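You operate a simulated robot arm through the tools that you are given. There is no shell and no other tool.

You run a simulated two-armed robot. Do the job below in one go: nothing can be reset, and whatever is moved stays where it is left.

## Task
Check the purple sensor at +20 on the block: GOOD pad if within one degree, else FAULT pad.
Fine: wait for its reading; switch the block off again.

Only the result counts: the job must be done as asked and must still hold three seconds after the hand-in. Knocking over, shifting, dropping, spilling or breaking anything else fails it.

## Robot
Two 6-joint arms with fingered hands on one trunk that stands fixed in place. Base frame: the origin is at the foot of the trunk, x ahead of it, y to its left, z up; the work surface is at about z = 80. Readings come in cm, degrees, newtons and seconds.
The left shoulder is at [5, 17, 106.6], the right one opposite. With the tool pointing down near the work surface each hand reaches from about 50 to 78 cm from the base axis, measured 20 degrees to its own side. Payload 3.5 kg a hand.
Tool frame (each hand has its own): the origin (TCP) lies between the finger pads and is the grasp point; the fingertips stand 2.6 cm ahead of it; z points along the fingers, y is the line along which they close. The gripper opens to 13.2 cm. The gripper's body begins 7.3 cm behind the TCP. The gripper is a hand of 3 fingers: y runs from the thumb to the fingers, the wrist lies at [0, 0, -23.4] in the tool frame.
Orientation is told as [roll, pitch, yaw] about the base's x, y, z axes, in that order, counted from this pose: with the fingers straight down and closing along the base's y, the tool's x points along the base's -x, its y along +y and its z along -z.

## Interface
- The arms move only by the tool play_rows. It takes "left_motion", "right_motion" or both (then of equal length, played together; a hand with none holds still); each is a list of rows, each a list of 6 numbers: the shift along the tool's x, y, z in units of 150 mm (1.0 is 150 mm), then the turn, a rotation vector about the tool's x, y, z in units of 120 degrees (1.0 is 120 degrees). In form: [[x, y, z, wx, wy, wz], ...]. A call has 1 to 20 rows; each row is the pose to reach, as a shift and turn from the pose commanded when the call began, along the tool's axes at that moment. A call with a number of a shift or a turn outside -1 to 1 is refused whole. Rows are played at 5 a second. More than 5 cm and 8.6 degrees between two rows, and nothing of the call is played. Where a pose cannot be reached the arm comes as near as it can. A force on the tool above 40 N (or 10 N above the force at the start of the call, whichever is more), or a blocked arm, ends the call early, and 0.2 s more pass. In this call time passes only in rows, and 0.2 s behind the last. The reply holds the time, the measured pose of the TCP, the force on the tool along the base axes, the opening and the grip force, in the units named above and with some noise, with the torque about the TCP (base axes, N m) and any sound that the robot's microphone picked up.
- Cameras (640 x 400 px; columns grow to the right, rows downward): "scene" is now at [4.26, 0.46, 166.53]; the picture's right is [0.06, -1.00, 0.00], its down [-0.67, -0.04, -0.74] and it looks along [0.74, 0.04, -0.67] (base axes); focal length 312 px, centre (320, 200). "left" rides on the left gripper at [-6.2, 0.3, -9.2] in its tool frame; the picture's right is [-0.05, -1.00, 0.00], its down [0.83, -0.04, -0.56] and it looks along [0.55, -0.03, 0.83] (tool axes); focal length 230 px, centre (320, 200). "right" rides on the right gripper at [6.2, 0.3, -9.2] in its tool frame; the picture's right is [-0.05, 1.00, 0.00], its down [-0.83, -0.04, -0.56] and it looks along [-0.55, -0.03, 0.83] (tool axes); focal length 230 px, centre (320, 200). There is no depth. A picture from a camera that has moved, and an enlarged one, comes with that camera's place and axes in the base frame and with its lens.
- grab_frame(camera): a new picture of that camera. It takes no simulated time.
- move_column(by): slides the trunk up (or, below 0, down) by that many cm; the arms and the scene camera ride with it, the base frame stays. It gives what a move gives, with no picture.
- finger_targets(finger1, finger2, thumb_bend, hand): sets how far each is bent, from 0 (flat) to 1 (curled in); at 0.3 the hand is open as for a grip, at 0.7 the pads meet at the TCP. One left out holds its place. A second passes; each finger stops where it meets its share of the squeeze, and holds until it gets a number again. It is the only way to open and close the hand. It gives what a move gives, with no picture; readings hold the bend of each and the force on the fingers (four entries, about 0 where the hand has none), thumb and palm.
- aim_head(pan, tilt): turns the head with the scene camera to pan (to the left, within 86 degrees either way) and tilt (down, from -29 to 69), counted from straight ahead of the robot. It gives what a move gives.
- zoom(camera, box): a new picture of the part [left, top, right, bottom] of that camera's present view, enlarged. It takes no simulated time.
- finish_job(): hands the job in; it is judged then, once.

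Places have to be worked out from the pictures, the camera data and where the tool is seen. Open the grippers and draw the arms clear of the work before you hand the job in, unless the task says otherwise.

The tools are called after "Call:" as a command line: name --argument value ..., lists and objects as JSON in quotes. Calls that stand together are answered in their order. play_rows: Moves the arms, as the interface text tells. Its arguments: {"type":"object","properties":{"left_motion":{"type":"array","items":{"type":"array","items":{"type":"number"}}},"right_motion":{"type":"array","items":{"type":"array","items":{"type":"number"}}}},"required":[]} The other tools are called the same way: move_column (by) slides the trunk up or down; finger_targets (finger1, finger2, thumb_bend, hand) moves the fingers one by one; aim_head (pan, tilt) turns the head that bears the scene camera; grab_frame (camera) takes a picture; zoom (camera, box) takes an enlarged picture of a part of a camera's view; finish_job () hands the job in.

At the start:

```text
time: 0.0
left_position: [50.88, 26.05, 118.52]
left_tcp_rot: [0.0, -0.2, 0.0]
left_wrist_force: [-0.4, -0.4, 0.9]
left_wrist_torque: [-0.01, -0.01, 0.01]
left_gripper_width: 13.17
left_grasp_force: 0.1
left_shape: jaw
left_bend: [0.3, 0.3, 0.3]
left_finger forces: [0.0, 0.1, 0.0, 0.1, 0.1, 0.0]
right_position: [62.22, -20.5, 113.55]
right_tcp_rot: [0.0, 0.0, 0.0]
right_wrist_force: [-0.1, -0.2, 0.2]
right_wrist_torque: [0.01, 0.01, 0.0]
right_gripper_width: 13.2
right_grasp_force: 0.2
right_shape: jaw
right_bend: [0.3, 0.3, 0.3]
right_finger forces: [0.0, 0.0, 0.1, 0.0, 0.0, 0.1]
trunk travel left (down, up): [-68.2, 2.8]
head pan, tilt: [3.1, 42.4]
```

scene: 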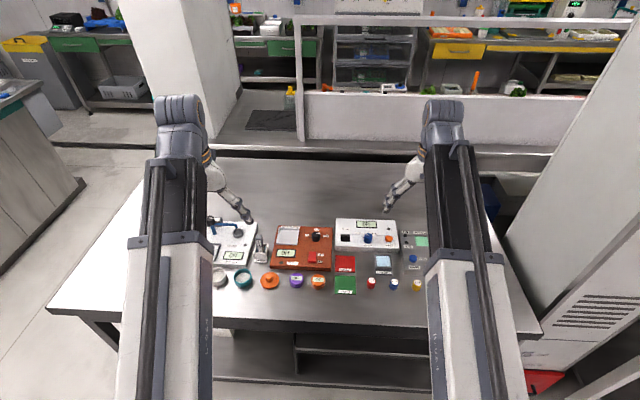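
right: 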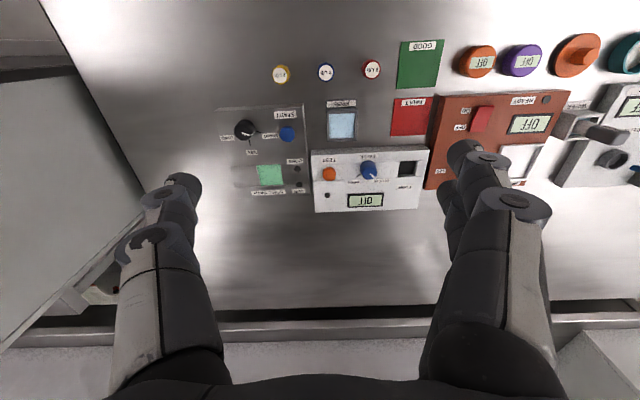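
left: 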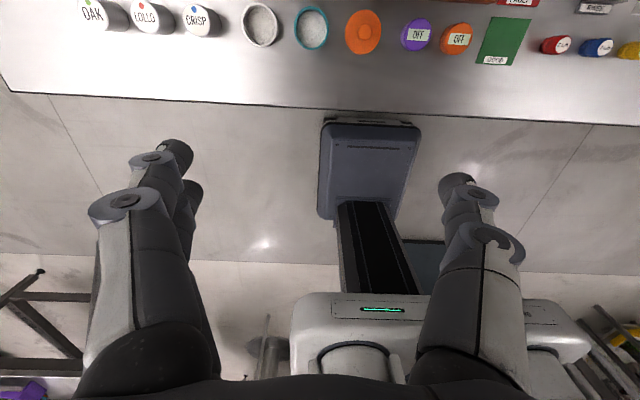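

I'll start by looking closely at the table: the scene shows several devices in the middle, and I need to identify the block, the purple sensor and the pads.

Call:
zoom --camera "scene" --box '[200, 200, 440, 310]'

Call:
zoom --camera "right" --box '[380, 20, 640, 220]'

Call:
zoom --camera "scene" --box '[260, 215, 350, 300]'

```text
2.67 times, centred on (320, 255) of scene
camera zoom: at [4.26, 0.46, 166.53], right [0.06, -1.0, 0.0], down [-0.67, -0.04, -0.74], along [0.74, 0.04, -0.67], focal length 833 px, centre (320, 53)
```

zoom: 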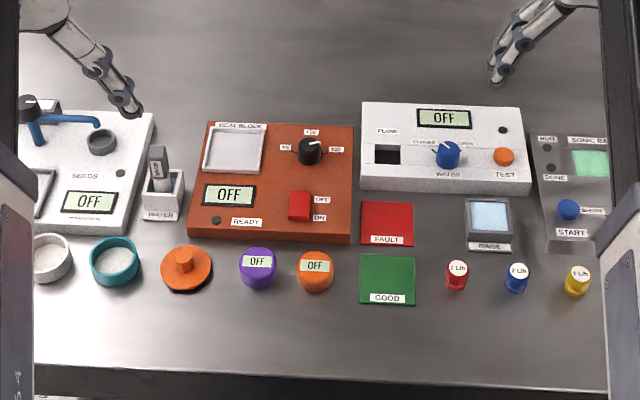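

```text
2.00 times, centred on (510, 120) of right
camera zoom: at [56.1, -20.26, 122.81], right [0.05, 1.0, 0.0], down [0.83, -0.04, 0.56], along [0.55, -0.03, -0.83], focal length 460 px, centre (-60, 360)
```

zoom: 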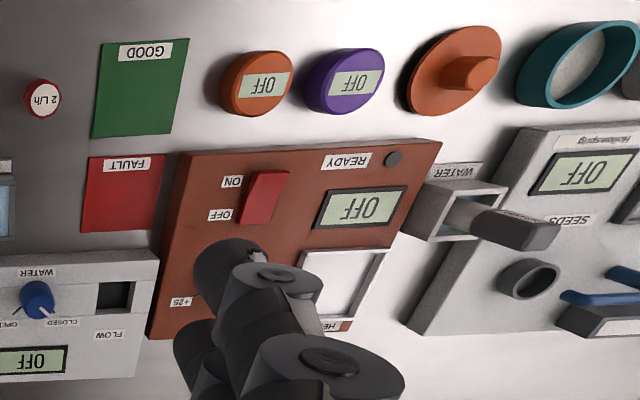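

```text
4.71 times, centred on (305, 258) of scene
camera zoom: at [4.26, 0.46, 166.53], right [0.06, -1.0, 0.0], down [-0.67, -0.04, -0.74], along [0.74, 0.04, -0.67], focal length 1471 px, centre (391, -71)
```

zoom: 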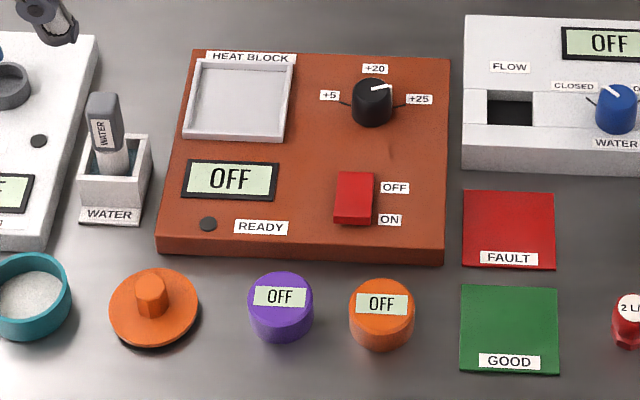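

The heat block (orange-red unit) has a well, a display, a dial (+5/+20/+25), a rocker (OFF far, ON near) and a READY lamp; the purple sensor stands in front of it at roughly (59, 11). I zoom in on the dial, rocker and well for detail.

Call:
zoom --camera "scene" --box '[300, 220, 335, 242]'

Call:
zoom --camera "scene" --box '[268, 218, 308, 243]'

Call:
zoom --camera "scene" --box '[290, 235, 330, 260]'

Call:
zoom --camera "scene" --box '[270, 260, 330, 298]'

Call:
zoom --camera "right" --box '[440, 30, 560, 105]'

Call:
zoom --camera "left" --box '[300, 0, 560, 120]'

```text
16.00 times, centred on (318, 231) of scene
camera zoom: at [4.26, 0.46, 166.53], right [0.06, -1.0, 0.0], down [-0.67, -0.04, -0.74], along [0.74, 0.04, -0.67], focal length 5000 px, centre (360, -296)
```

zoom: 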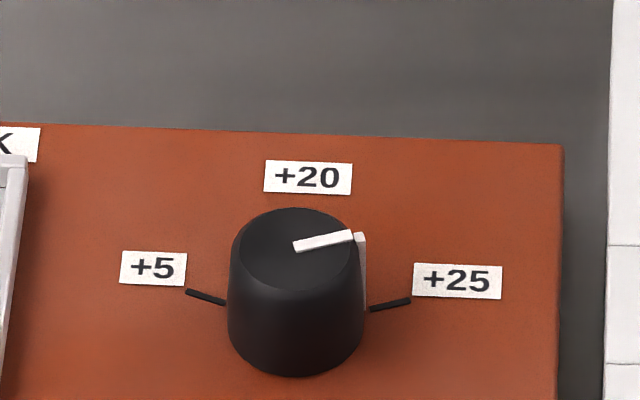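

```text
16.00 times, centred on (288, 230) of scene
camera zoom: at [4.26, 0.46, 166.53], right [0.06, -1.0, 0.0], down [-0.67, -0.04, -0.74], along [0.74, 0.04, -0.67], focal length 5000 px, centre (832, -288)
```

zoom: 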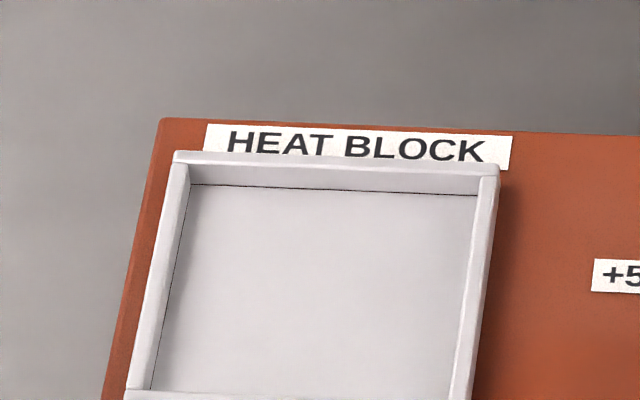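

```text
16.00 times, centred on (310, 248) of scene
camera zoom: at [4.26, 0.46, 166.53], right [0.06, -1.0, 0.0], down [-0.67, -0.04, -0.74], along [0.74, 0.04, -0.67], focal length 5000 px, centre (480, -560)
```

zoom: 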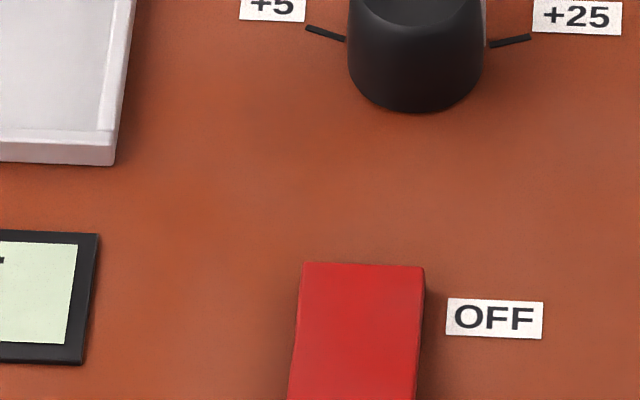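

```text
10.53 times, centred on (300, 279) of scene
camera zoom: at [4.26, 0.46, 166.53], right [0.06, -1.0, 0.0], down [-0.67, -0.04, -0.74], along [0.74, 0.04, -0.67], focal length 3290 px, centre (530, -632)
```

zoom: 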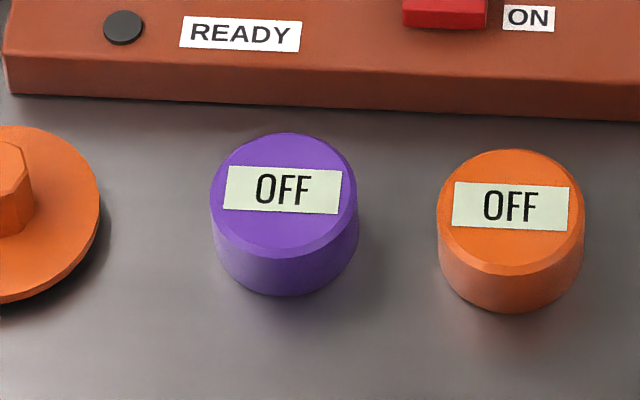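

```text
5.33 times, centred on (500, 68) of right
camera zoom: at [56.1, -20.26, 122.81], right [0.05, 1.0, 0.0], down [0.83, -0.04, 0.56], along [0.55, -0.03, -0.83], focal length 1227 px, centre (-640, 907)
```

zoom: 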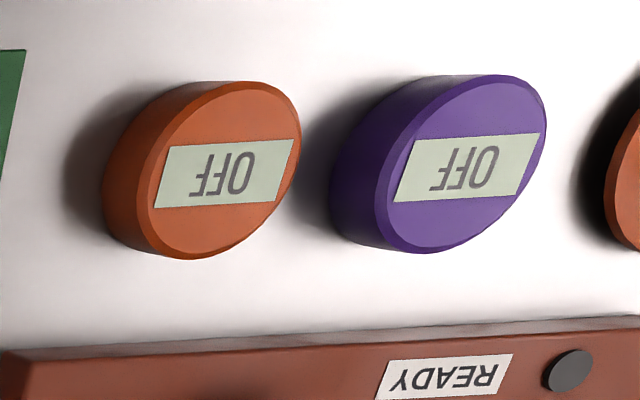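

```text
2.46 times, centred on (430, 60) of left
camera zoom: at [57.11, 26.46, 127.75], right [0.05, -1.0, 0.0], down [-0.83, -0.04, 0.55], along [-0.55, -0.03, -0.83], focal length 566 px, centre (49, 545)
```

zoom: 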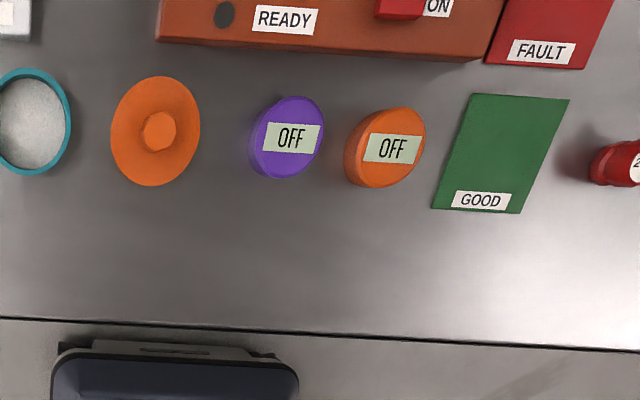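

The pointer sits at +25 and the rocker looks OFF (near ON end raised), and the well tray is at about x=76.5, y=15.7, close to the left arm's reach limit. I move the left hand in free air toward the well, high up, to test its reach with the fingers pointing straight down.

Call:
play_rows --left_motion '[[-0.15, -0.06, 0.1, 0, 0, 0], [-0.3, -0.12, 0.2, 0, 0, 0], [-0.45, -0.19, 0.3, 0, 0, 0], [-0.6, -0.25, 0.4, 0, 0, 0], [-0.8, -0.32, 0.55, 0, 0, 0], [-1.0, -0.4, 0.7, 0, 0, 0], [-1.0, -0.5, 0.8, 0, 0, 0]]'

Call:
grab_frame --camera "scene"

```text
time: 1.6
left_position: [66.11, 18.56, 106.19]
left_tcp_rot: [0.1, -0.3, 0.0]
left_wrist_force: [-0.2, -0.1, 0.5]
left_wrist_torque: [-0.03, 0.0, 0.0]
left_gripper_width: 13.19
left_grasp_force: 0.0
left_shape: jaw
left_bend: [0.3, 0.3, 0.3]
left_finger forces: [0.1, 0.0, 0.0, 0.0, 0.0, 0.0]
right_position: [62.27, -20.58, 113.65]
right_tcp_rot: [-0.2, 0.1, 0.0]
right_wrist_force: [-0.5, -0.1, 0.5]
right_wrist_torque: [-0.01, -0.03, -0.02]
right_gripper_width: 13.21
right_grasp_force: 0.1
right_shape: jaw
right_bend: [0.3, 0.3, 0.3]
right_finger forces: [0.1, 0.1, 0.1, 0.0, 0.0, 0.0]
trunk travel left (down, up): [-68.2, 2.8]
head pan, tilt: [3.1, 42.4]
```

```text
taken
camera scene: at [4.25, 0.44, 166.53], right [0.06, -1.0, 0.0], down [-0.67, -0.04, -0.74], along [0.74, 0.04, -0.67], focal length 312 px, centre (320, 200)
```

scene: 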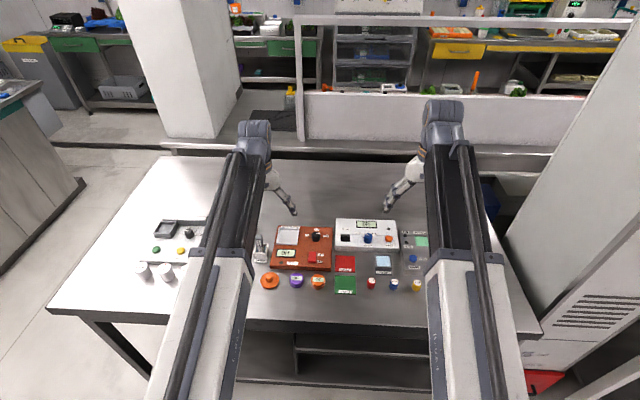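

The hand is at (66.1, 18.6, 106.2) and tracks well. I continue to (76.5, 15.7, ~100) to test the vertical reach above the well.

Call:
play_rows --left_motion '[[-0.17, -0.05, 0.05, 0, 0, 0], [-0.34, -0.1, 0.1, 0, 0, 0], [-0.5, -0.15, 0.2, 0, 0, 0], [-0.69, -0.19, 0.35, 0, 0, 0], [-0.69, -0.19, 0.4, 0, 0, 0]]'

Call:
zoom --camera "scene" --box '[220, 160, 380, 260]'

Call:
grab_frame --camera "left"

```text
time: 2.8
left_position: [74.61, 15.95, 100.81]
left_tcp_rot: [0.1, -0.4, 0.0]
left_wrist_force: [0.7, 0.3, -0.1]
left_wrist_torque: [0.03, 0.0, -0.01]
left_gripper_width: 13.18
left_grasp_force: 0.1
left_shape: jaw
left_bend: [0.3, 0.3, 0.3]
left_finger forces: [0.1, 0.0, 0.0, 0.0, 0.1, 0.0]
left hand out of reach, approached as far as the arm can: row 4, 5
right_position: [62.26, -20.47, 113.55]
right_tcp_rot: [0.1, -0.1, 0.0]
right_wrist_force: [0.2, 0.7, -0.3]
right_wrist_torque: [0.05, 0.05, 0.02]
right_gripper_width: 13.19
right_grasp_force: 0.0
right_shape: jaw
right_bend: [0.3, 0.3, 0.3]
right_finger forces: [0.0, 0.1, 0.1, 0.0, 0.1, 0.1]
trunk travel left (down, up): [-68.2, 2.8]
head pan, tilt: [3.1, 42.4]
```

```text
4.00 times, centred on (300, 210) of scene
camera zoom: at [4.27, 0.46, 166.53], right [0.06, -1.0, 0.0], down [-0.67, -0.04, -0.74], along [0.74, 0.04, -0.67], focal length 1250 px, centre (400, 160)
```

zoom: 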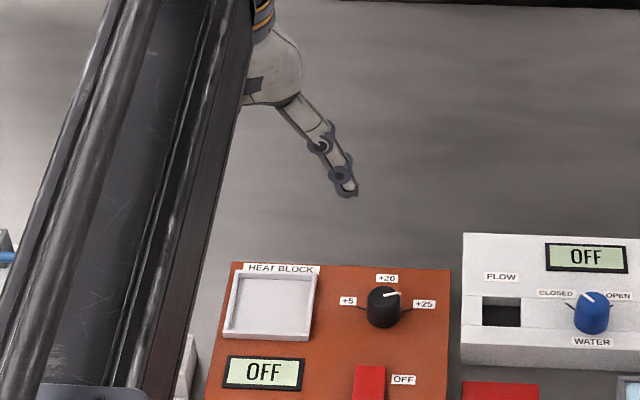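

```text
taken
camera left: at [80.78, 16.33, 110.01], right [0.05, -1.0, 0.0], down [-0.83, -0.04, 0.55], along [-0.55, -0.03, -0.84], focal length 230 px, centre (320, 200)
```

left: 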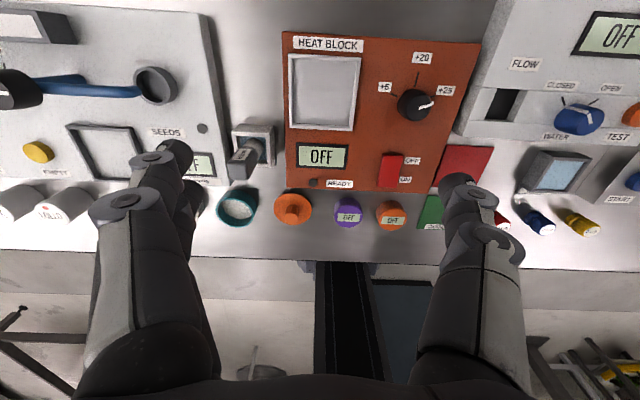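

The vertical reach ends near x=74.6 at this height, so I'll need a slight forward tilt for the well and knob. The left wrist camera now gives a good top view, so I zoom in there to triangulate the block parts and sensor.

Call:
zoom --camera "left" --box '[270, 20, 480, 150]'

Call:
zoom --camera "left" --box '[270, 130, 510, 280]'

Call:
zoom --camera "left" --box '[370, 40, 470, 200]'

```text
3.05 times, centred on (375, 85) of left
camera zoom: at [80.78, 16.33, 110.01], right [0.05, -1.0, 0.0], down [-0.83, -0.04, 0.55], along [-0.55, -0.03, -0.84], focal length 701 px, centre (152, 550)
```

zoom: 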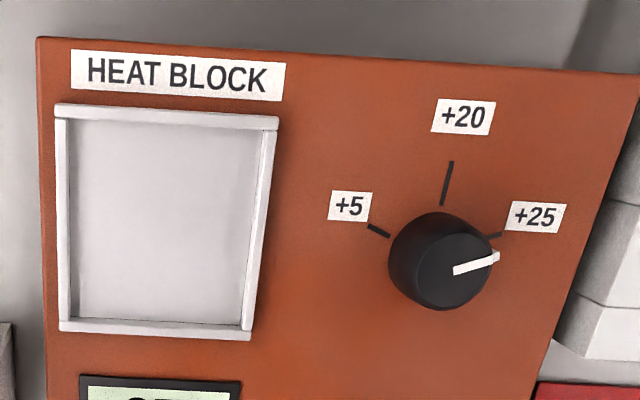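

```text
2.67 times, centred on (390, 205) of left
camera zoom: at [80.78, 16.33, 110.01], right [0.05, -1.0, 0.0], down [-0.83, -0.04, 0.55], along [-0.55, -0.03, -0.84], focal length 614 px, centre (133, 187)
```

zoom: 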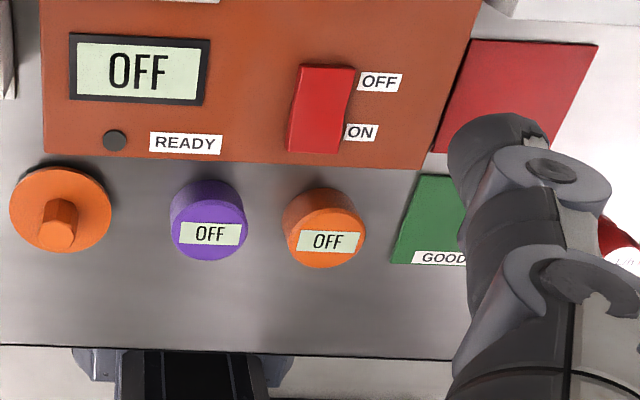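

```text
2.50 times, centred on (420, 120) of left
camera zoom: at [80.78, 16.33, 110.01], right [0.05, -1.0, 0.0], down [-0.83, -0.04, 0.55], along [-0.55, -0.03, -0.84], focal length 575 px, centre (70, 400)
```

zoom: 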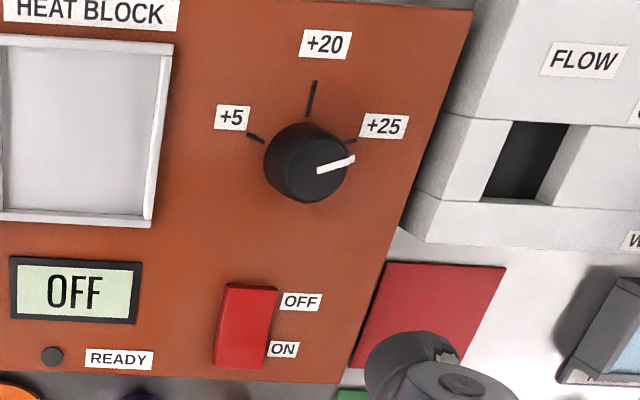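

From both cameras I judge: knob at about (76.2, 5.6), pointer ~70° right of the +20 tick; tray centre (76.5, 15.7); rocker centre (68, 6.5), near end raised; purple sensor (59.6, 10.8), Ø4.3, ~2 cm tall. I now test the finger bend to see what opening it gives.

Call:
finger_targets --hand "left" --finger1 0.5 --finger2 0.5 --thumb_bend 0.5

Call:
grab_frame --camera "left"

Call:
zoom --camera "scene" --box '[260, 170, 340, 220]'

```text
time: 3.8
left_position: [74.53, 16.08, 100.79]
left_tcp_rot: [0.0, -0.4, -0.1]
left_wrist_force: [0.5, 0.8, -0.2]
left_wrist_torque: [-0.03, 0.0, -0.02]
left_gripper_width: 6.82
left_grasp_force: 0.0
left_shape: fingers
left_bend: [0.5, 0.5, 0.5]
left_finger forces: [0.0, 0.0, 0.1, 0.0, 0.0, 0.0]
right_position: [62.31, -20.52, 113.59]
right_tcp_rot: [0.0, -0.1, 0.0]
right_wrist_force: [0.6, 0.5, -0.1]
right_wrist_torque: [-0.04, -0.02, 0.02]
right_gripper_width: 13.2
right_grasp_force: 0.0
right_shape: jaw
right_bend: [0.3, 0.3, 0.3]
right_finger forces: [0.0, 0.0, 0.1, 0.0, 0.0, 0.0]
trunk travel left (down, up): [-68.2, 2.8]
head pan, tilt: [3.1, 42.4]
```

```text
taken
camera left: at [80.77, 16.34, 110.02], right [0.05, -1.0, 0.0], down [-0.83, -0.04, 0.55], along [-0.55, -0.03, -0.84], focal length 230 px, centre (320, 200)
```

left: 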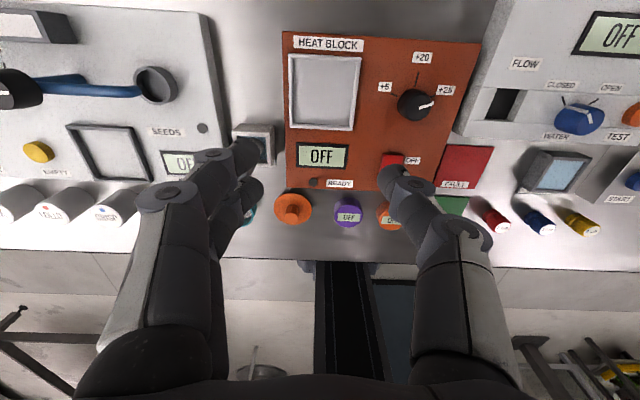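

```text
8.00 times, centred on (300, 195) of scene
camera zoom: at [4.26, 0.46, 166.53], right [0.06, -1.0, 0.0], down [-0.67, -0.04, -0.74], along [0.74, 0.04, -0.67], focal length 2500 px, centre (480, 240)
```

zoom: 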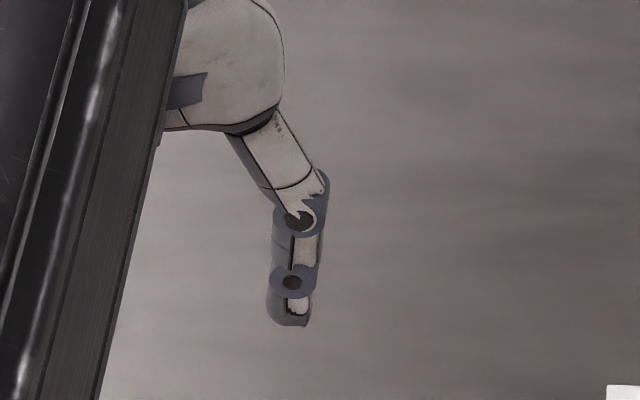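

Bend 0.5 gives a 6.8 cm opening, and the thumb's end section is about vertical there. Let me look at the right hand from the scene camera to learn how the two fingers are spaced.

Call:
zoom --camera "scene" --box '[360, 140, 440, 220]'

Call:
zoom --camera "left" --box '[60, 110, 540, 400]'

```text
5.00 times, centred on (400, 180) of scene
camera zoom: at [4.26, 0.46, 166.53], right [0.06, -1.0, 0.0], down [-0.67, -0.04, -0.74], along [0.74, 0.04, -0.67], focal length 1563 px, centre (-80, 300)
```

zoom: 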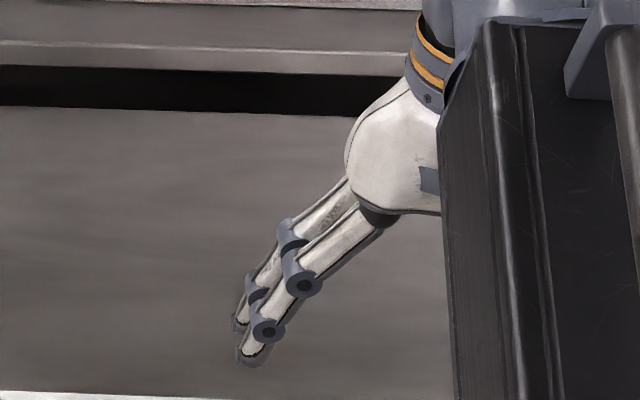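

```text
1.33 times, centred on (300, 255) of left
camera zoom: at [80.77, 16.34, 110.02], right [0.05, -1.0, 0.0], down [-0.83, -0.04, 0.55], along [-0.55, -0.03, -0.84], focal length 307 px, centre (347, 127)
```

zoom: 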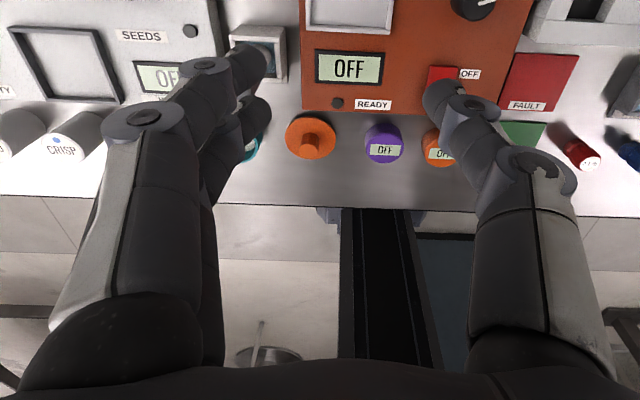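

The fingers sit ±1.1 cm either side of the tool axis along x. I now swing the hand toward the knob in free air, pitching the fingers 10° forward and turning the hand 35° clockwise (seen from above) so that I have a 70° turn ahead of me.

Call:
play_rows --left_motion '[[0.036, -0.064, 0.02, -0.0032, -0.0101, 0.0364], [0.072, -0.128, 0.04, -0.0064, -0.0202, 0.0727], [0.108, -0.192, 0.06, -0.0096, -0.0303, 0.1091], [0.144, -0.256, 0.08, -0.0128, -0.0404, 0.1455], [0.179, -0.321, 0.1, -0.0159, -0.0504, 0.1818], [0.215, -0.385, 0.12, -0.0191, -0.0605, 0.2182], [0.251, -0.449, 0.14, -0.0223, -0.0706, 0.2545], [0.287, -0.513, 0.16, -0.0255, -0.0807, 0.2909]]'

Call:
grab_frame --camera "left"

Call:
grab_frame --camera "scene"

```text
time: 5.6
left_position: [70.65, 8.27, 98.33]
left_tcp_rot: [6.0, -8.4, -35.5]
left_wrist_force: [-0.8, 0.1, -0.9]
left_wrist_torque: [-0.01, -0.02, -0.03]
left_gripper_width: 6.83
left_grasp_force: 0.0
left_shape: fingers
left_bend: [0.5, 0.5, 0.5]
left_finger forces: [0.1, 0.1, 0.0, 0.0, 0.1, 0.0]
right_position: [62.24, -20.67, 113.6]
right_tcp_rot: [-0.1, 0.0, 0.1]
right_wrist_force: [0.0, -0.5, 1.1]
right_wrist_torque: [0.0, 0.01, 0.01]
right_gripper_width: 13.2
right_grasp_force: 0.0
right_shape: jaw
right_bend: [0.3, 0.3, 0.3]
right_finger forces: [0.0, 0.1, 0.0, 0.1, 0.0, 0.0]
trunk travel left (down, up): [-68.2, 2.8]
head pan, tilt: [3.1, 42.4]
```

```text
taken
camera left: at [74.25, 4.91, 108.42], right [-0.52, -0.85, -0.1], down [-0.79, 0.44, 0.42], along [-0.31, 0.3, -0.9], focal length 230 px, centre (320, 200)
```

left: 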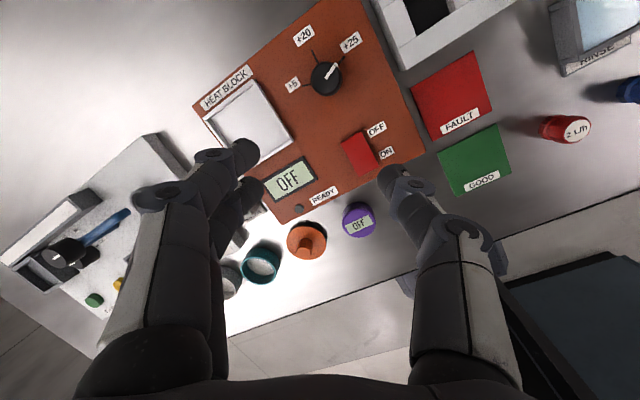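

```text
taken
camera scene: at [4.26, 0.45, 166.53], right [0.06, -1.0, 0.0], down [-0.67, -0.04, -0.74], along [0.74, 0.04, -0.67], focal length 312 px, centre (320, 200)
```

scene: 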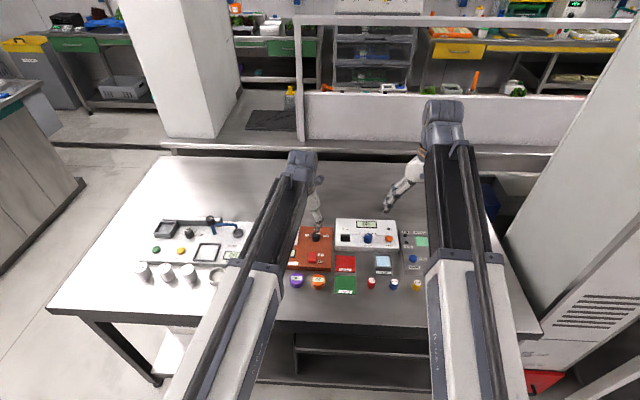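

The move behaved as expected (pitch/roll/yaw match a 10° forward tilt with −35° yaw). Next I go over the knob with the tips about 5 cm above it.

Call:
play_rows --left_motion '[[-0.08, 0.001, 0.09, 0, 0, 0], [-0.16, 0.003, 0.2, 0, 0, 0], [-0.24, 0.004, 0.33, 0, 0, 0], [-0.317, 0.006, 0.475, 0, 0, 0], [-0.317, 0.006, 0.475, 0, 0, 0]]'

Call:
grab_frame --camera "left"

Call:
zoom --camera "scene" --box '[280, 180, 360, 260]'

```text
time: 6.8
left_position: [75.89, 5.57, 92.24]
left_tcp_rot: [6.0, -8.4, -35.4]
left_wrist_force: [0.2, -0.5, -0.7]
left_wrist_torque: [-0.03, 0.03, -0.02]
left_gripper_width: 6.81
left_grasp_force: 0.0
left_shape: fingers
left_bend: [0.5, 0.5, 0.5]
left_finger forces: [0.1, 0.0, 0.0, 0.0, 0.1, 0.0]
right_position: [62.22, -20.53, 113.66]
right_tcp_rot: [0.0, -0.1, 0.0]
right_wrist_force: [0.3, -0.2, -0.4]
right_wrist_torque: [0.0, 0.01, 0.01]
right_gripper_width: 13.17
right_grasp_force: 0.1
right_shape: jaw
right_bend: [0.3, 0.3, 0.3]
right_finger forces: [0.1, 0.0, 0.0, 0.1, 0.1, 0.0]
trunk travel left (down, up): [-68.2, 2.8]
head pan, tilt: [3.1, 42.4]
```

```text
taken
camera left: at [79.35, 2.24, 102.25], right [-0.52, -0.85, -0.1], down [-0.79, 0.44, 0.42], along [-0.31, 0.3, -0.9], focal length 230 px, centre (320, 200)
```

left: 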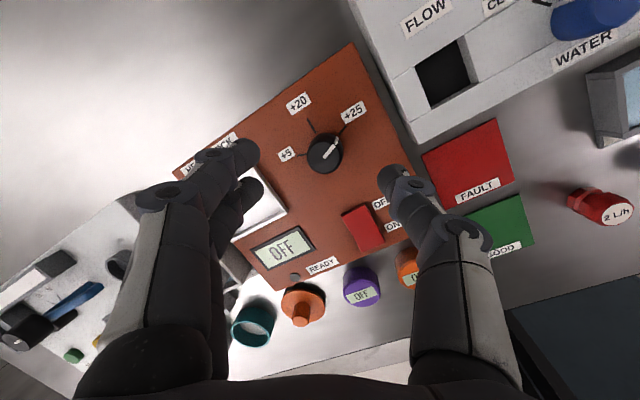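

```text
5.00 times, centred on (320, 220) of scene
camera zoom: at [4.25, 0.46, 166.53], right [0.06, -1.0, 0.0], down [-0.67, -0.04, -0.74], along [0.74, 0.04, -0.67], focal length 1563 px, centre (320, 100)
```

zoom: 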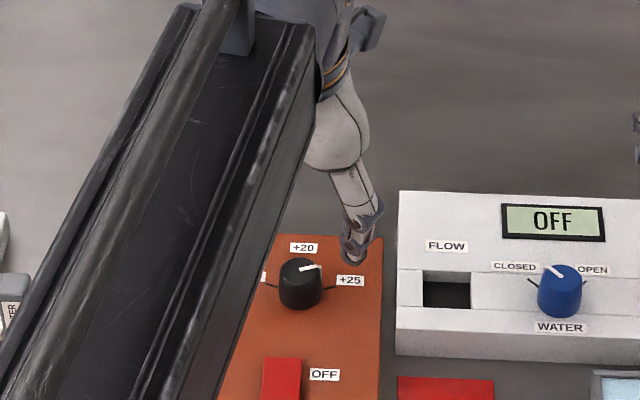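

The hand is above the knob; I zoom the wrist camera to check the alignment of the tool axis with the knob centre.

Call:
zoom --camera "left" --box '[260, 80, 400, 200]'

```text
3.33 times, centred on (330, 140) of left
camera zoom: at [79.35, 2.24, 102.25], right [-0.52, -0.85, -0.1], down [-0.79, 0.44, 0.42], along [-0.31, 0.3, -0.9], focal length 767 px, centre (287, 400)
```

zoom: 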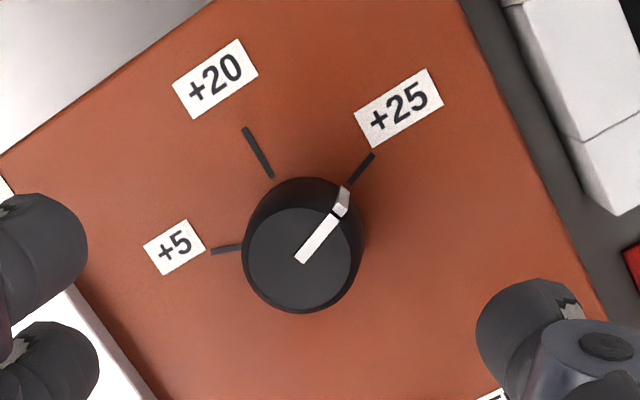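

The knob centre resolves to about (76.1, 5.7) and the pointer is right on +25. I descend vertically around the knob until the tips are about 1 cm below its top.

Call:
play_rows --left_motion '[[0.0129, -0.0073, 0.0712, 0, 0, 0], [0.0257, -0.0145, 0.1424, 0, 0, 0], [0.0386, -0.0218, 0.2136, 0, 0, 0], [0.0515, -0.029, 0.2848, 0, 0, 0], [0.0643, -0.0363, 0.356, 0, 0, 0], [0.0772, -0.0435, 0.4272, 0, 0, 0], [0.0772, -0.0435, 0.4272, 0, 0, 0]]'

Call:
grab_frame --camera "left"

Call:
zoom --camera "scene" --box '[290, 210, 350, 250]'

```text
time: 8.4
left_position: [75.66, 5.75, 85.99]
left_tcp_rot: [6.1, -8.6, -35.4]
left_wrist_force: [-0.3, -1.1, 15.3]
left_wrist_torque: [-0.54, 0.4, 0.01]
left_gripper_width: 6.83
left_grasp_force: 7.7
left_shape: fingers
left_bend: [0.5, 0.5, 0.5]
left_finger forces: [0.0, 0.0, 0.0, 0.0, 15.7, 0.0]
right_position: [62.17, -20.47, 113.75]
right_tcp_rot: [0.1, -0.1, 0.0]
right_wrist_force: [0.9, -0.9, -0.7]
right_wrist_torque: [-0.03, -0.01, -0.01]
right_gripper_width: 13.23
right_grasp_force: 0.0
right_shape: jaw
right_bend: [0.3, 0.3, 0.3]
right_finger forces: [0.0, 0.0, 0.0, 0.1, 0.0, 0.0]
trunk travel left (down, up): [-68.2, 2.8]
head pan, tilt: [3.1, 42.4]
```

```text
taken
camera left: at [79.16, 2.44, 95.96], right [-0.52, -0.85, -0.1], down [-0.79, 0.44, 0.42], along [-0.31, 0.29, -0.9], focal length 230 px, centre (320, 200)
```

left: 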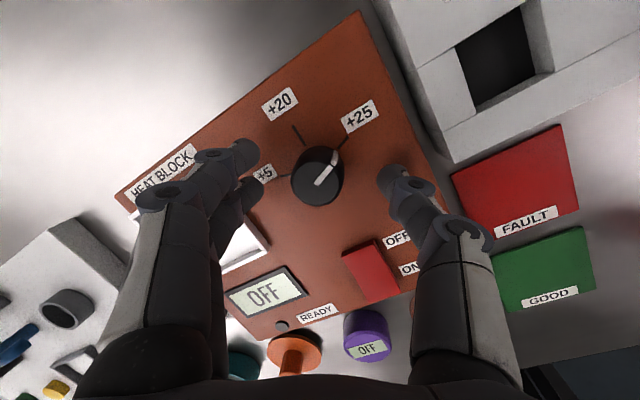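

```text
10.00 times, centred on (320, 230) of scene
camera zoom: at [4.09, 0.45, 166.56], right [0.06, -1.0, 0.0], down [-0.67, -0.04, -0.74], along [0.74, 0.04, -0.67], focal length 3125 px, centre (320, -100)
```

zoom: 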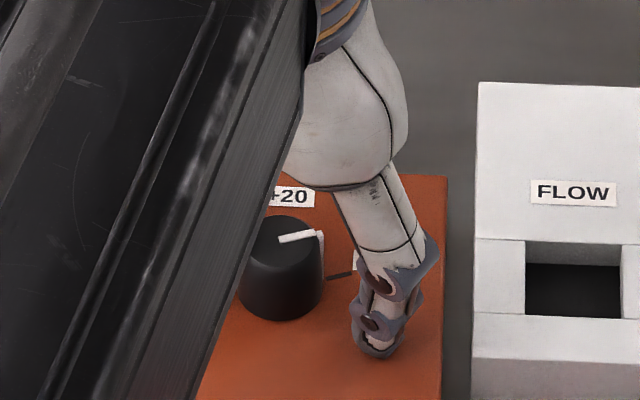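

The thumb is touching the block surface (15.7 N on the thumb) at TCP z≈86, so the block top is slightly higher than I thought. I raise by ~0.65 cm from the commanded pose to clear it.

Call:
play_rows --left_motion '[[-0.0031, 0.0022, -0.0213, 0, 0, 0], [-0.0062, 0.0043, -0.0427, 0, 0, 0], [-0.0062, 0.0043, -0.0427, 0, 0, 0]]'

Call:
zoom --camera "left" --box '[220, 80, 460, 240]'

Call:
zoom --camera "scene" --box '[300, 220, 340, 250]'

```text
time: 9.2
left_position: [75.57, 5.58, 86.27]
left_tcp_rot: [6.0, -8.3, -35.4]
left_wrist_force: [-0.6, 0.2, -0.3]
left_wrist_torque: [-0.03, -0.03, 0.0]
left_gripper_width: 6.8
left_grasp_force: 0.1
left_shape: fingers
left_bend: [0.5, 0.5, 0.5]
left_finger forces: [0.0, 0.1, 0.0, 0.0, 0.0, 0.0]
right_position: [62.2, -20.52, 113.54]
right_tcp_rot: [0.0, 0.0, 0.0]
right_wrist_force: [-0.1, -0.2, 0.7]
right_wrist_torque: [-0.03, 0.0, -0.01]
right_gripper_width: 13.14
right_grasp_force: 0.0
right_shape: jaw
right_bend: [0.3, 0.3, 0.3]
right_finger forces: [0.1, 0.0, 0.1, 0.0, 0.0, 0.0]
trunk travel left (down, up): [-68.2, 2.8]
head pan, tilt: [3.1, 42.4]
```

```text
2.50 times, centred on (340, 160) of left
camera zoom: at [79.14, 2.35, 96.26], right [-0.52, -0.85, -0.1], down [-0.79, 0.44, 0.42], along [-0.32, 0.3, -0.9], focal length 575 px, centre (270, 300)
```

zoom: 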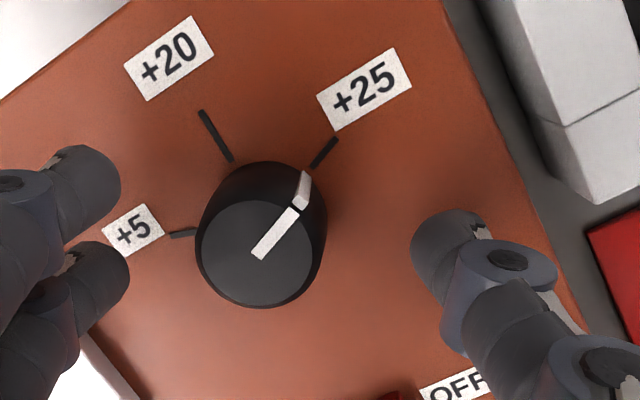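

```text
13.33 times, centred on (320, 235) of scene
camera zoom: at [4.27, 0.46, 166.52], right [0.06, -1.0, 0.0], down [-0.67, -0.04, -0.74], along [0.74, 0.04, -0.67], focal length 4167 px, centre (320, -267)
```

zoom: 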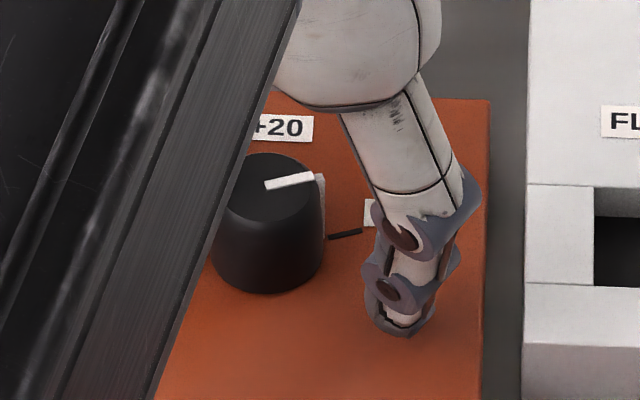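

Contact is cleared. I shift ~0.25 cm along the closing line to centre on the knob, then close the fingers on it.

Call:
play_rows --left_motion '[[0, 0.0166, 0.0017, 0, 0, 0], [0, 0.0166, 0.0017, 0, 0, 0]]'

Call:
finger_targets --hand "left" --finger1 0.66 --finger2 0.66 --thumb_bend 0.66

Call:
zoom --camera "left" --box '[220, 80, 460, 240]'

Call:
zoom --camera "scene" --box '[300, 220, 340, 250]'

```text
time: 9.8
left_position: [75.73, 5.88, 86.43]
left_tcp_rot: [5.9, -8.4, -35.5]
left_wrist_force: [-0.7, 0.6, 0.1]
left_wrist_torque: [0.02, 0.0, 0.02]
left_gripper_width: 6.8
left_grasp_force: 0.1
left_shape: fingers
left_bend: [0.5, 0.5, 0.5]
left_finger forces: [0.0, 0.0, 0.0, 0.0, 0.0, 0.1]
right_position: [62.21, -20.53, 113.71]
right_tcp_rot: [-0.1, 0.0, 0.0]
right_wrist_force: [0.2, -0.1, 0.4]
right_wrist_torque: [0.02, 0.02, -0.02]
right_gripper_width: 13.2
right_grasp_force: 0.1
right_shape: jaw
right_bend: [0.3, 0.3, 0.3]
right_finger forces: [0.0, 0.0, 0.0, 0.1, 0.0, 0.1]
trunk travel left (down, up): [-68.2, 2.8]
head pan, tilt: [3.1, 42.4]
```

```text
time: 10.8
left_position: [75.65, 5.92, 86.39]
left_tcp_rot: [6.0, -8.4, -35.4]
left_wrist_force: [-1.1, -1.2, -1.0]
left_wrist_torque: [-0.04, 0.02, 0.01]
left_gripper_width: 2.53
left_grasp_force: 3.3
left_shape: fingers
left_bend: [0.64, 0.64, 0.64]
left_finger forces: [1.3, 1.1, 0.0, 0.0, 4.4, 0.0]
right_position: [62.22, -20.59, 113.68]
right_tcp_rot: [0.1, 0.0, 0.1]
right_wrist_force: [0.2, 0.4, 0.9]
right_wrist_torque: [-0.02, -0.01, 0.01]
right_gripper_width: 13.2
right_grasp_force: 0.0
right_shape: jaw
right_bend: [0.3, 0.3, 0.3]
right_finger forces: [0.0, 0.1, 0.0, 0.0, 0.0, 0.0]
trunk travel left (down, up): [-68.2, 2.8]
head pan, tilt: [3.1, 42.4]
```

```text
2.50 times, centred on (340, 160) of left
camera zoom: at [79.29, 2.55, 96.28], right [-0.52, -0.85, -0.1], down [-0.79, 0.44, 0.42], along [-0.31, 0.3, -0.9], focal length 575 px, centre (270, 300)
```

zoom: 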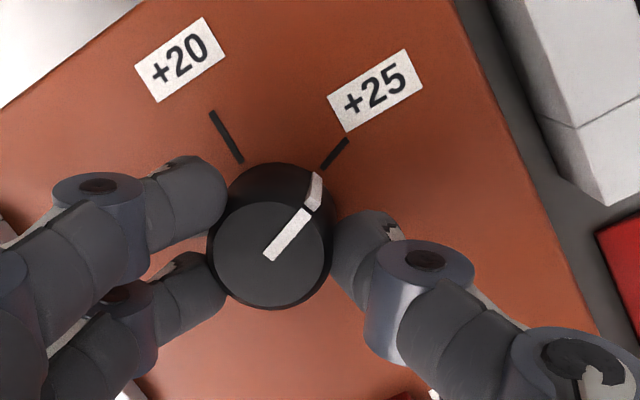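

```text
13.33 times, centred on (320, 235) of scene
camera zoom: at [4.27, 0.44, 166.53], right [0.06, -1.0, 0.0], down [-0.67, -0.04, -0.74], along [0.74, 0.04, -0.67], focal length 4167 px, centre (320, -267)
```

zoom: 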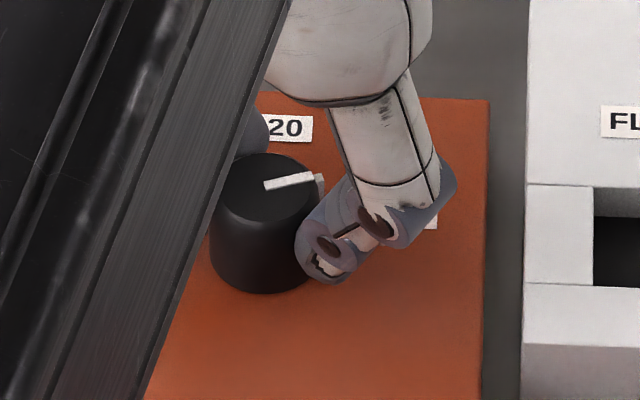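

All three digits contact the knob (width 2.5 cm, thumb 4.4 N). I squeeze a bit more for a firmer hold before turning.

Call:
finger_targets --hand "left" --finger1 0.72 --finger2 0.72 --thumb_bend 0.72

```text
time: 11.8
left_position: [75.73, 5.97, 86.19]
left_tcp_rot: [6.0, -8.3, -35.4]
left_wrist_force: [1.3, -0.9, -4.6]
left_wrist_torque: [-0.09, 0.05, 0.02]
left_gripper_width: 2.34
left_grasp_force: 12.3
left_shape: fingers
left_bend: [0.67, 0.67, 0.66]
left_finger forces: [6.2, 6.0, 0.1, 0.1, 12.5, 0.0]
right_position: [62.39, -20.48, 113.54]
right_tcp_rot: [0.0, 0.0, 0.0]
right_wrist_force: [-0.4, 0.2, 0.4]
right_wrist_torque: [0.04, 0.03, -0.01]
right_gripper_width: 13.21
right_grasp_force: 0.1
right_shape: jaw
right_bend: [0.3, 0.3, 0.3]
right_finger forces: [0.0, 0.0, 0.0, 0.0, 0.1, 0.1]
trunk travel left (down, up): [-68.2, 2.8]
head pan, tilt: [3.1, 42.4]
```

Grip is 12 N, evenly shared. I turn the hand 35° counter-clockwise (seen from above) about the tool axis and check that the knob follows.

Call:
play_rows --left_motion '[[0, 0, 0, 0, 0, -0.0486], [0, 0, 0, 0, 0, -0.0972], [0, 0, 0, 0, 0, -0.1458], [0, 0, 0, 0, 0, -0.1944], [0, 0, 0, 0, 0, -0.2431], [0, 0, 0, 0, 0, -0.2917]]'

Call:
zoom --camera "left" --box '[220, 80, 460, 240]'

```text
time: 13.2
left_position: [75.65, 5.91, 86.24]
left_tcp_rot: [0.1, -10.2, 0.1]
left_wrist_force: [2.7, 1.8, -3.9]
left_wrist_torque: [0.2, 0.0, -0.03]
left_gripper_width: 2.33
left_grasp_force: 12.8
left_shape: fingers
left_bend: [0.68, 0.69, 0.66]
left_finger forces: [7.3, 7.0, 0.1, 0.0, 11.3, 0.1]
right_position: [62.29, -20.49, 113.48]
right_tcp_rot: [0.1, 0.0, 0.0]
right_wrist_force: [-0.1, -0.3, 0.4]
right_wrist_torque: [0.0, -0.04, -0.03]
right_gripper_width: 13.18
right_grasp_force: 0.1
right_shape: jaw
right_bend: [0.3, 0.3, 0.3]
right_finger forces: [0.1, 0.1, 0.0, 0.0, 0.0, 0.0]
trunk travel left (down, up): [-68.2, 2.8]
head pan, tilt: [3.1, 42.4]
```

```text
2.50 times, centred on (340, 160) of left
camera zoom: at [80.2, 6.2, 96.38], right [0.05, -1.0, 0.01], down [-0.92, -0.05, 0.4], along [-0.4, -0.03, -0.92], focal length 575 px, centre (270, 300)
```

zoom: 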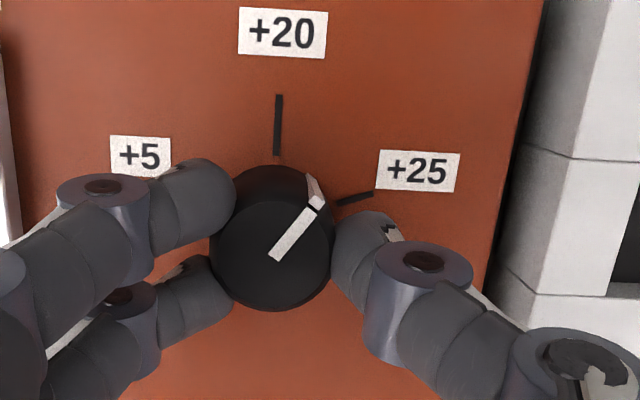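

The knob follows without slipping; the pointer now stands midway between +25 and +20. I turn a further ~36°.

Call:
play_rows --left_motion '[[0, 0, 0, 0, 0, -0.0429], [0, 0, 0, 0, 0, -0.0857], [0, 0, 0, 0, 0, -0.1286], [0, 0, 0, 0, 0, -0.1714], [0, 0, 0, 0, 0, -0.2143], [0, 0, 0, 0, 0, -0.2571], [0, 0, 0, 0, 0, -0.3]]'

Call:
zoom --camera "left" --box '[220, 80, 460, 240]'

Call:
zoom --camera "scene" --box '[300, 220, 340, 250]'

```text
time: 14.8
left_position: [75.76, 5.86, 86.32]
left_tcp_rot: [-6.0, -8.3, 36.7]
left_wrist_force: [-1.5, 5.8, 0.2]
left_wrist_torque: [0.29, 0.17, -0.04]
left_gripper_width: 2.31
left_grasp_force: 14.2
left_shape: fingers
left_bend: [0.69, 0.7, 0.65]
left_finger forces: [8.6, 8.4, 0.1, 0.0, 9.9, 0.1]
right_position: [62.34, -20.49, 113.55]
right_tcp_rot: [0.0, 0.0, 0.0]
right_wrist_force: [-0.1, 0.1, -1.2]
right_wrist_torque: [0.0, -0.01, -0.01]
right_gripper_width: 13.2
right_grasp_force: 0.2
right_shape: jaw
right_bend: [0.3, 0.3, 0.3]
right_finger forces: [0.0, 0.1, 0.0, 0.0, 0.1, 0.1]
trunk travel left (down, up): [-68.2, 2.8]
head pan, tilt: [3.1, 42.4]
```

```text
2.50 times, centred on (340, 160) of left
camera zoom: at [78.82, 9.74, 96.16], right [0.62, -0.78, 0.11], down [-0.73, -0.53, 0.43], along [-0.28, -0.35, -0.9], focal length 575 px, centre (270, 300)
```

zoom: 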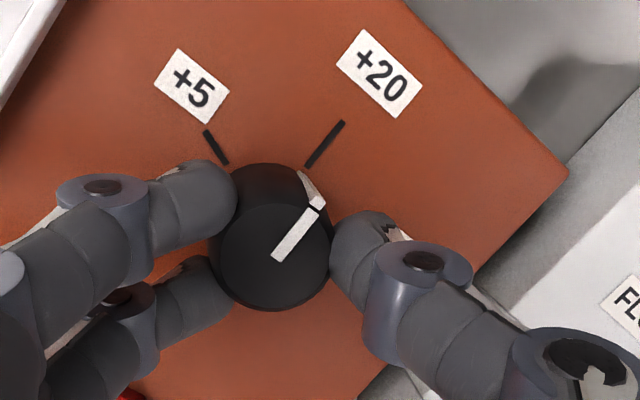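

```text
13.33 times, centred on (320, 235) of scene
camera zoom: at [4.23, 0.52, 166.53], right [0.06, -1.0, 0.0], down [-0.67, -0.04, -0.74], along [0.74, 0.04, -0.67], focal length 4167 px, centre (320, -267)
```

zoom: 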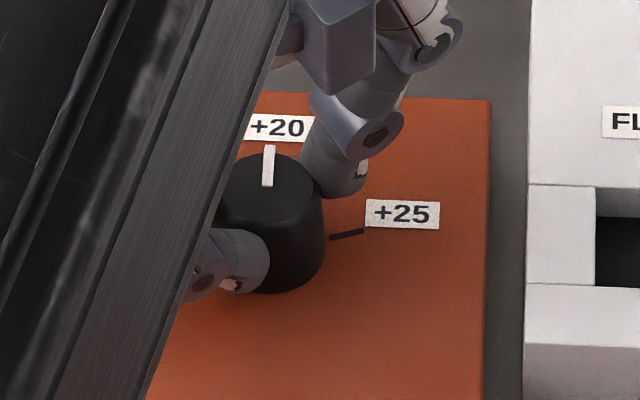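

The pointer now points straight at the +20 tick (within about 2°). I release the knob by opening the fingers to 0.5.

Call:
finger_targets --hand "left" --finger1 0.5 --finger2 0.5 --thumb_bend 0.52

Call:
zoom --camera "left" --box '[220, 80, 460, 240]'

```text
time: 15.8
left_position: [75.68, 5.79, 86.19]
left_tcp_rot: [-6.0, -8.3, 36.5]
left_wrist_force: [0.0, 0.4, -0.6]
left_wrist_torque: [0.01, -0.01, 0.01]
left_gripper_width: 6.37
left_grasp_force: 0.1
left_shape: fingers
left_bend: [0.5, 0.5, 0.52]
left_finger forces: [0.0, 0.1, 0.1, 0.1, 0.1, 0.0]
right_position: [62.38, -20.5, 113.64]
right_tcp_rot: [0.0, 0.1, -0.1]
right_wrist_force: [-0.2, -0.5, -0.1]
right_wrist_torque: [0.01, 0.0, -0.04]
right_gripper_width: 13.21
right_grasp_force: 0.2
right_shape: jaw
right_bend: [0.3, 0.3, 0.3]
right_finger forces: [0.0, 0.0, 0.1, 0.0, 0.0, 0.0]
trunk travel left (down, up): [-68.2, 2.8]
head pan, tilt: [3.1, 42.4]
```

```text
2.50 times, centred on (340, 160) of left
camera zoom: at [78.85, 9.65, 96.13], right [0.62, -0.78, 0.11], down [-0.73, -0.52, 0.43], along [-0.28, -0.35, -0.9], focal length 575 px, centre (270, 300)
```

zoom: 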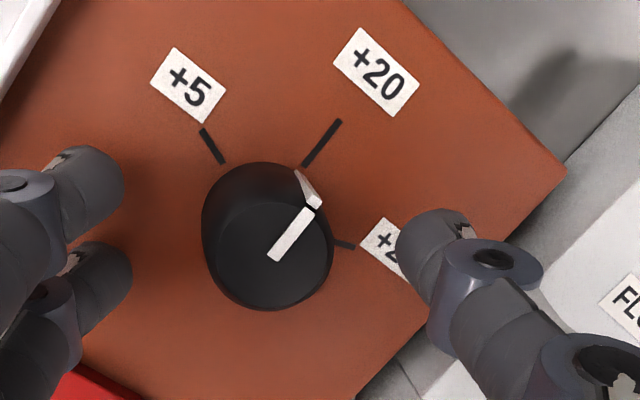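

The knob stays at +20. I rise 8 cm straight up and turn the hand back to neutral yaw.

Call:
play_rows --left_motion '[[-0.0187, -0.0136, -0.1313, 0, 0, 0], [-0.0375, -0.0272, -0.2626, 0, 0, 0], [-0.0562, -0.0408, -0.3939, 0, 0, 0], [-0.0749, -0.0544, -0.5252, 0, 0, 0.03], [-0.0749, -0.0544, -0.5252, 0, 0, 0.09], [-0.0749, -0.0544, -0.5252, 0, 0, 0.15], [-0.0749, -0.0544, -0.5252, 0, 0, 0.21], [-0.0749, -0.0544, -0.5252, 0, 0, 0.26], [-0.0749, -0.0544, -0.5252, 0, 0, 0.3], [-0.0749, -0.0544, -0.5252, 0, 0, 0.3]]'

Call:
zoom --camera "left" --box '[200, 60, 520, 260]'

```text
time: 18.0
left_position: [75.53, 5.85, 94.26]
left_tcp_rot: [0.1, -10.2, 0.0]
left_wrist_force: [-0.3, -0.1, 0.1]
left_wrist_torque: [0.02, -0.05, -0.03]
left_gripper_width: 6.37
left_grasp_force: 0.1
left_shape: fingers
left_bend: [0.5, 0.5, 0.52]
left_finger forces: [0.1, 0.0, 0.0, 0.2, 0.1, 0.1]
right_position: [62.21, -20.51, 113.61]
right_tcp_rot: [0.0, 0.0, 0.0]
right_wrist_force: [-0.1, -0.9, 0.1]
right_wrist_torque: [0.03, -0.02, 0.01]
right_gripper_width: 13.19
right_grasp_force: 0.1
right_shape: jaw
right_bend: [0.3, 0.3, 0.3]
right_finger forces: [0.0, 0.1, 0.1, 0.0, 0.1, 0.0]
trunk travel left (down, up): [-68.2, 2.8]
head pan, tilt: [3.1, 42.4]
```

```text
2.00 times, centred on (360, 160) of left
camera zoom: at [80.1, 6.18, 104.4], right [0.05, -1.0, 0.01], down [-0.92, -0.04, 0.4], along [-0.4, -0.03, -0.92], focal length 460 px, centre (240, 280)
```

zoom: 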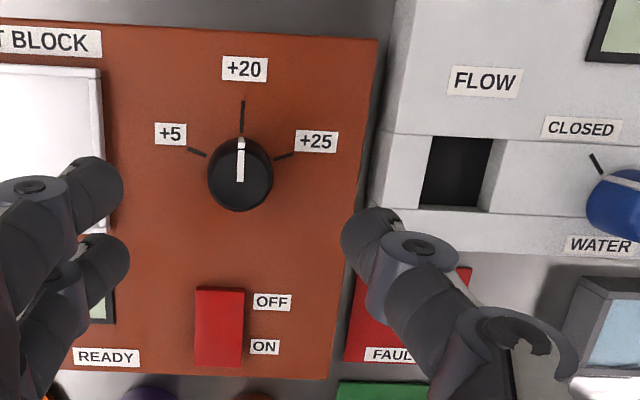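

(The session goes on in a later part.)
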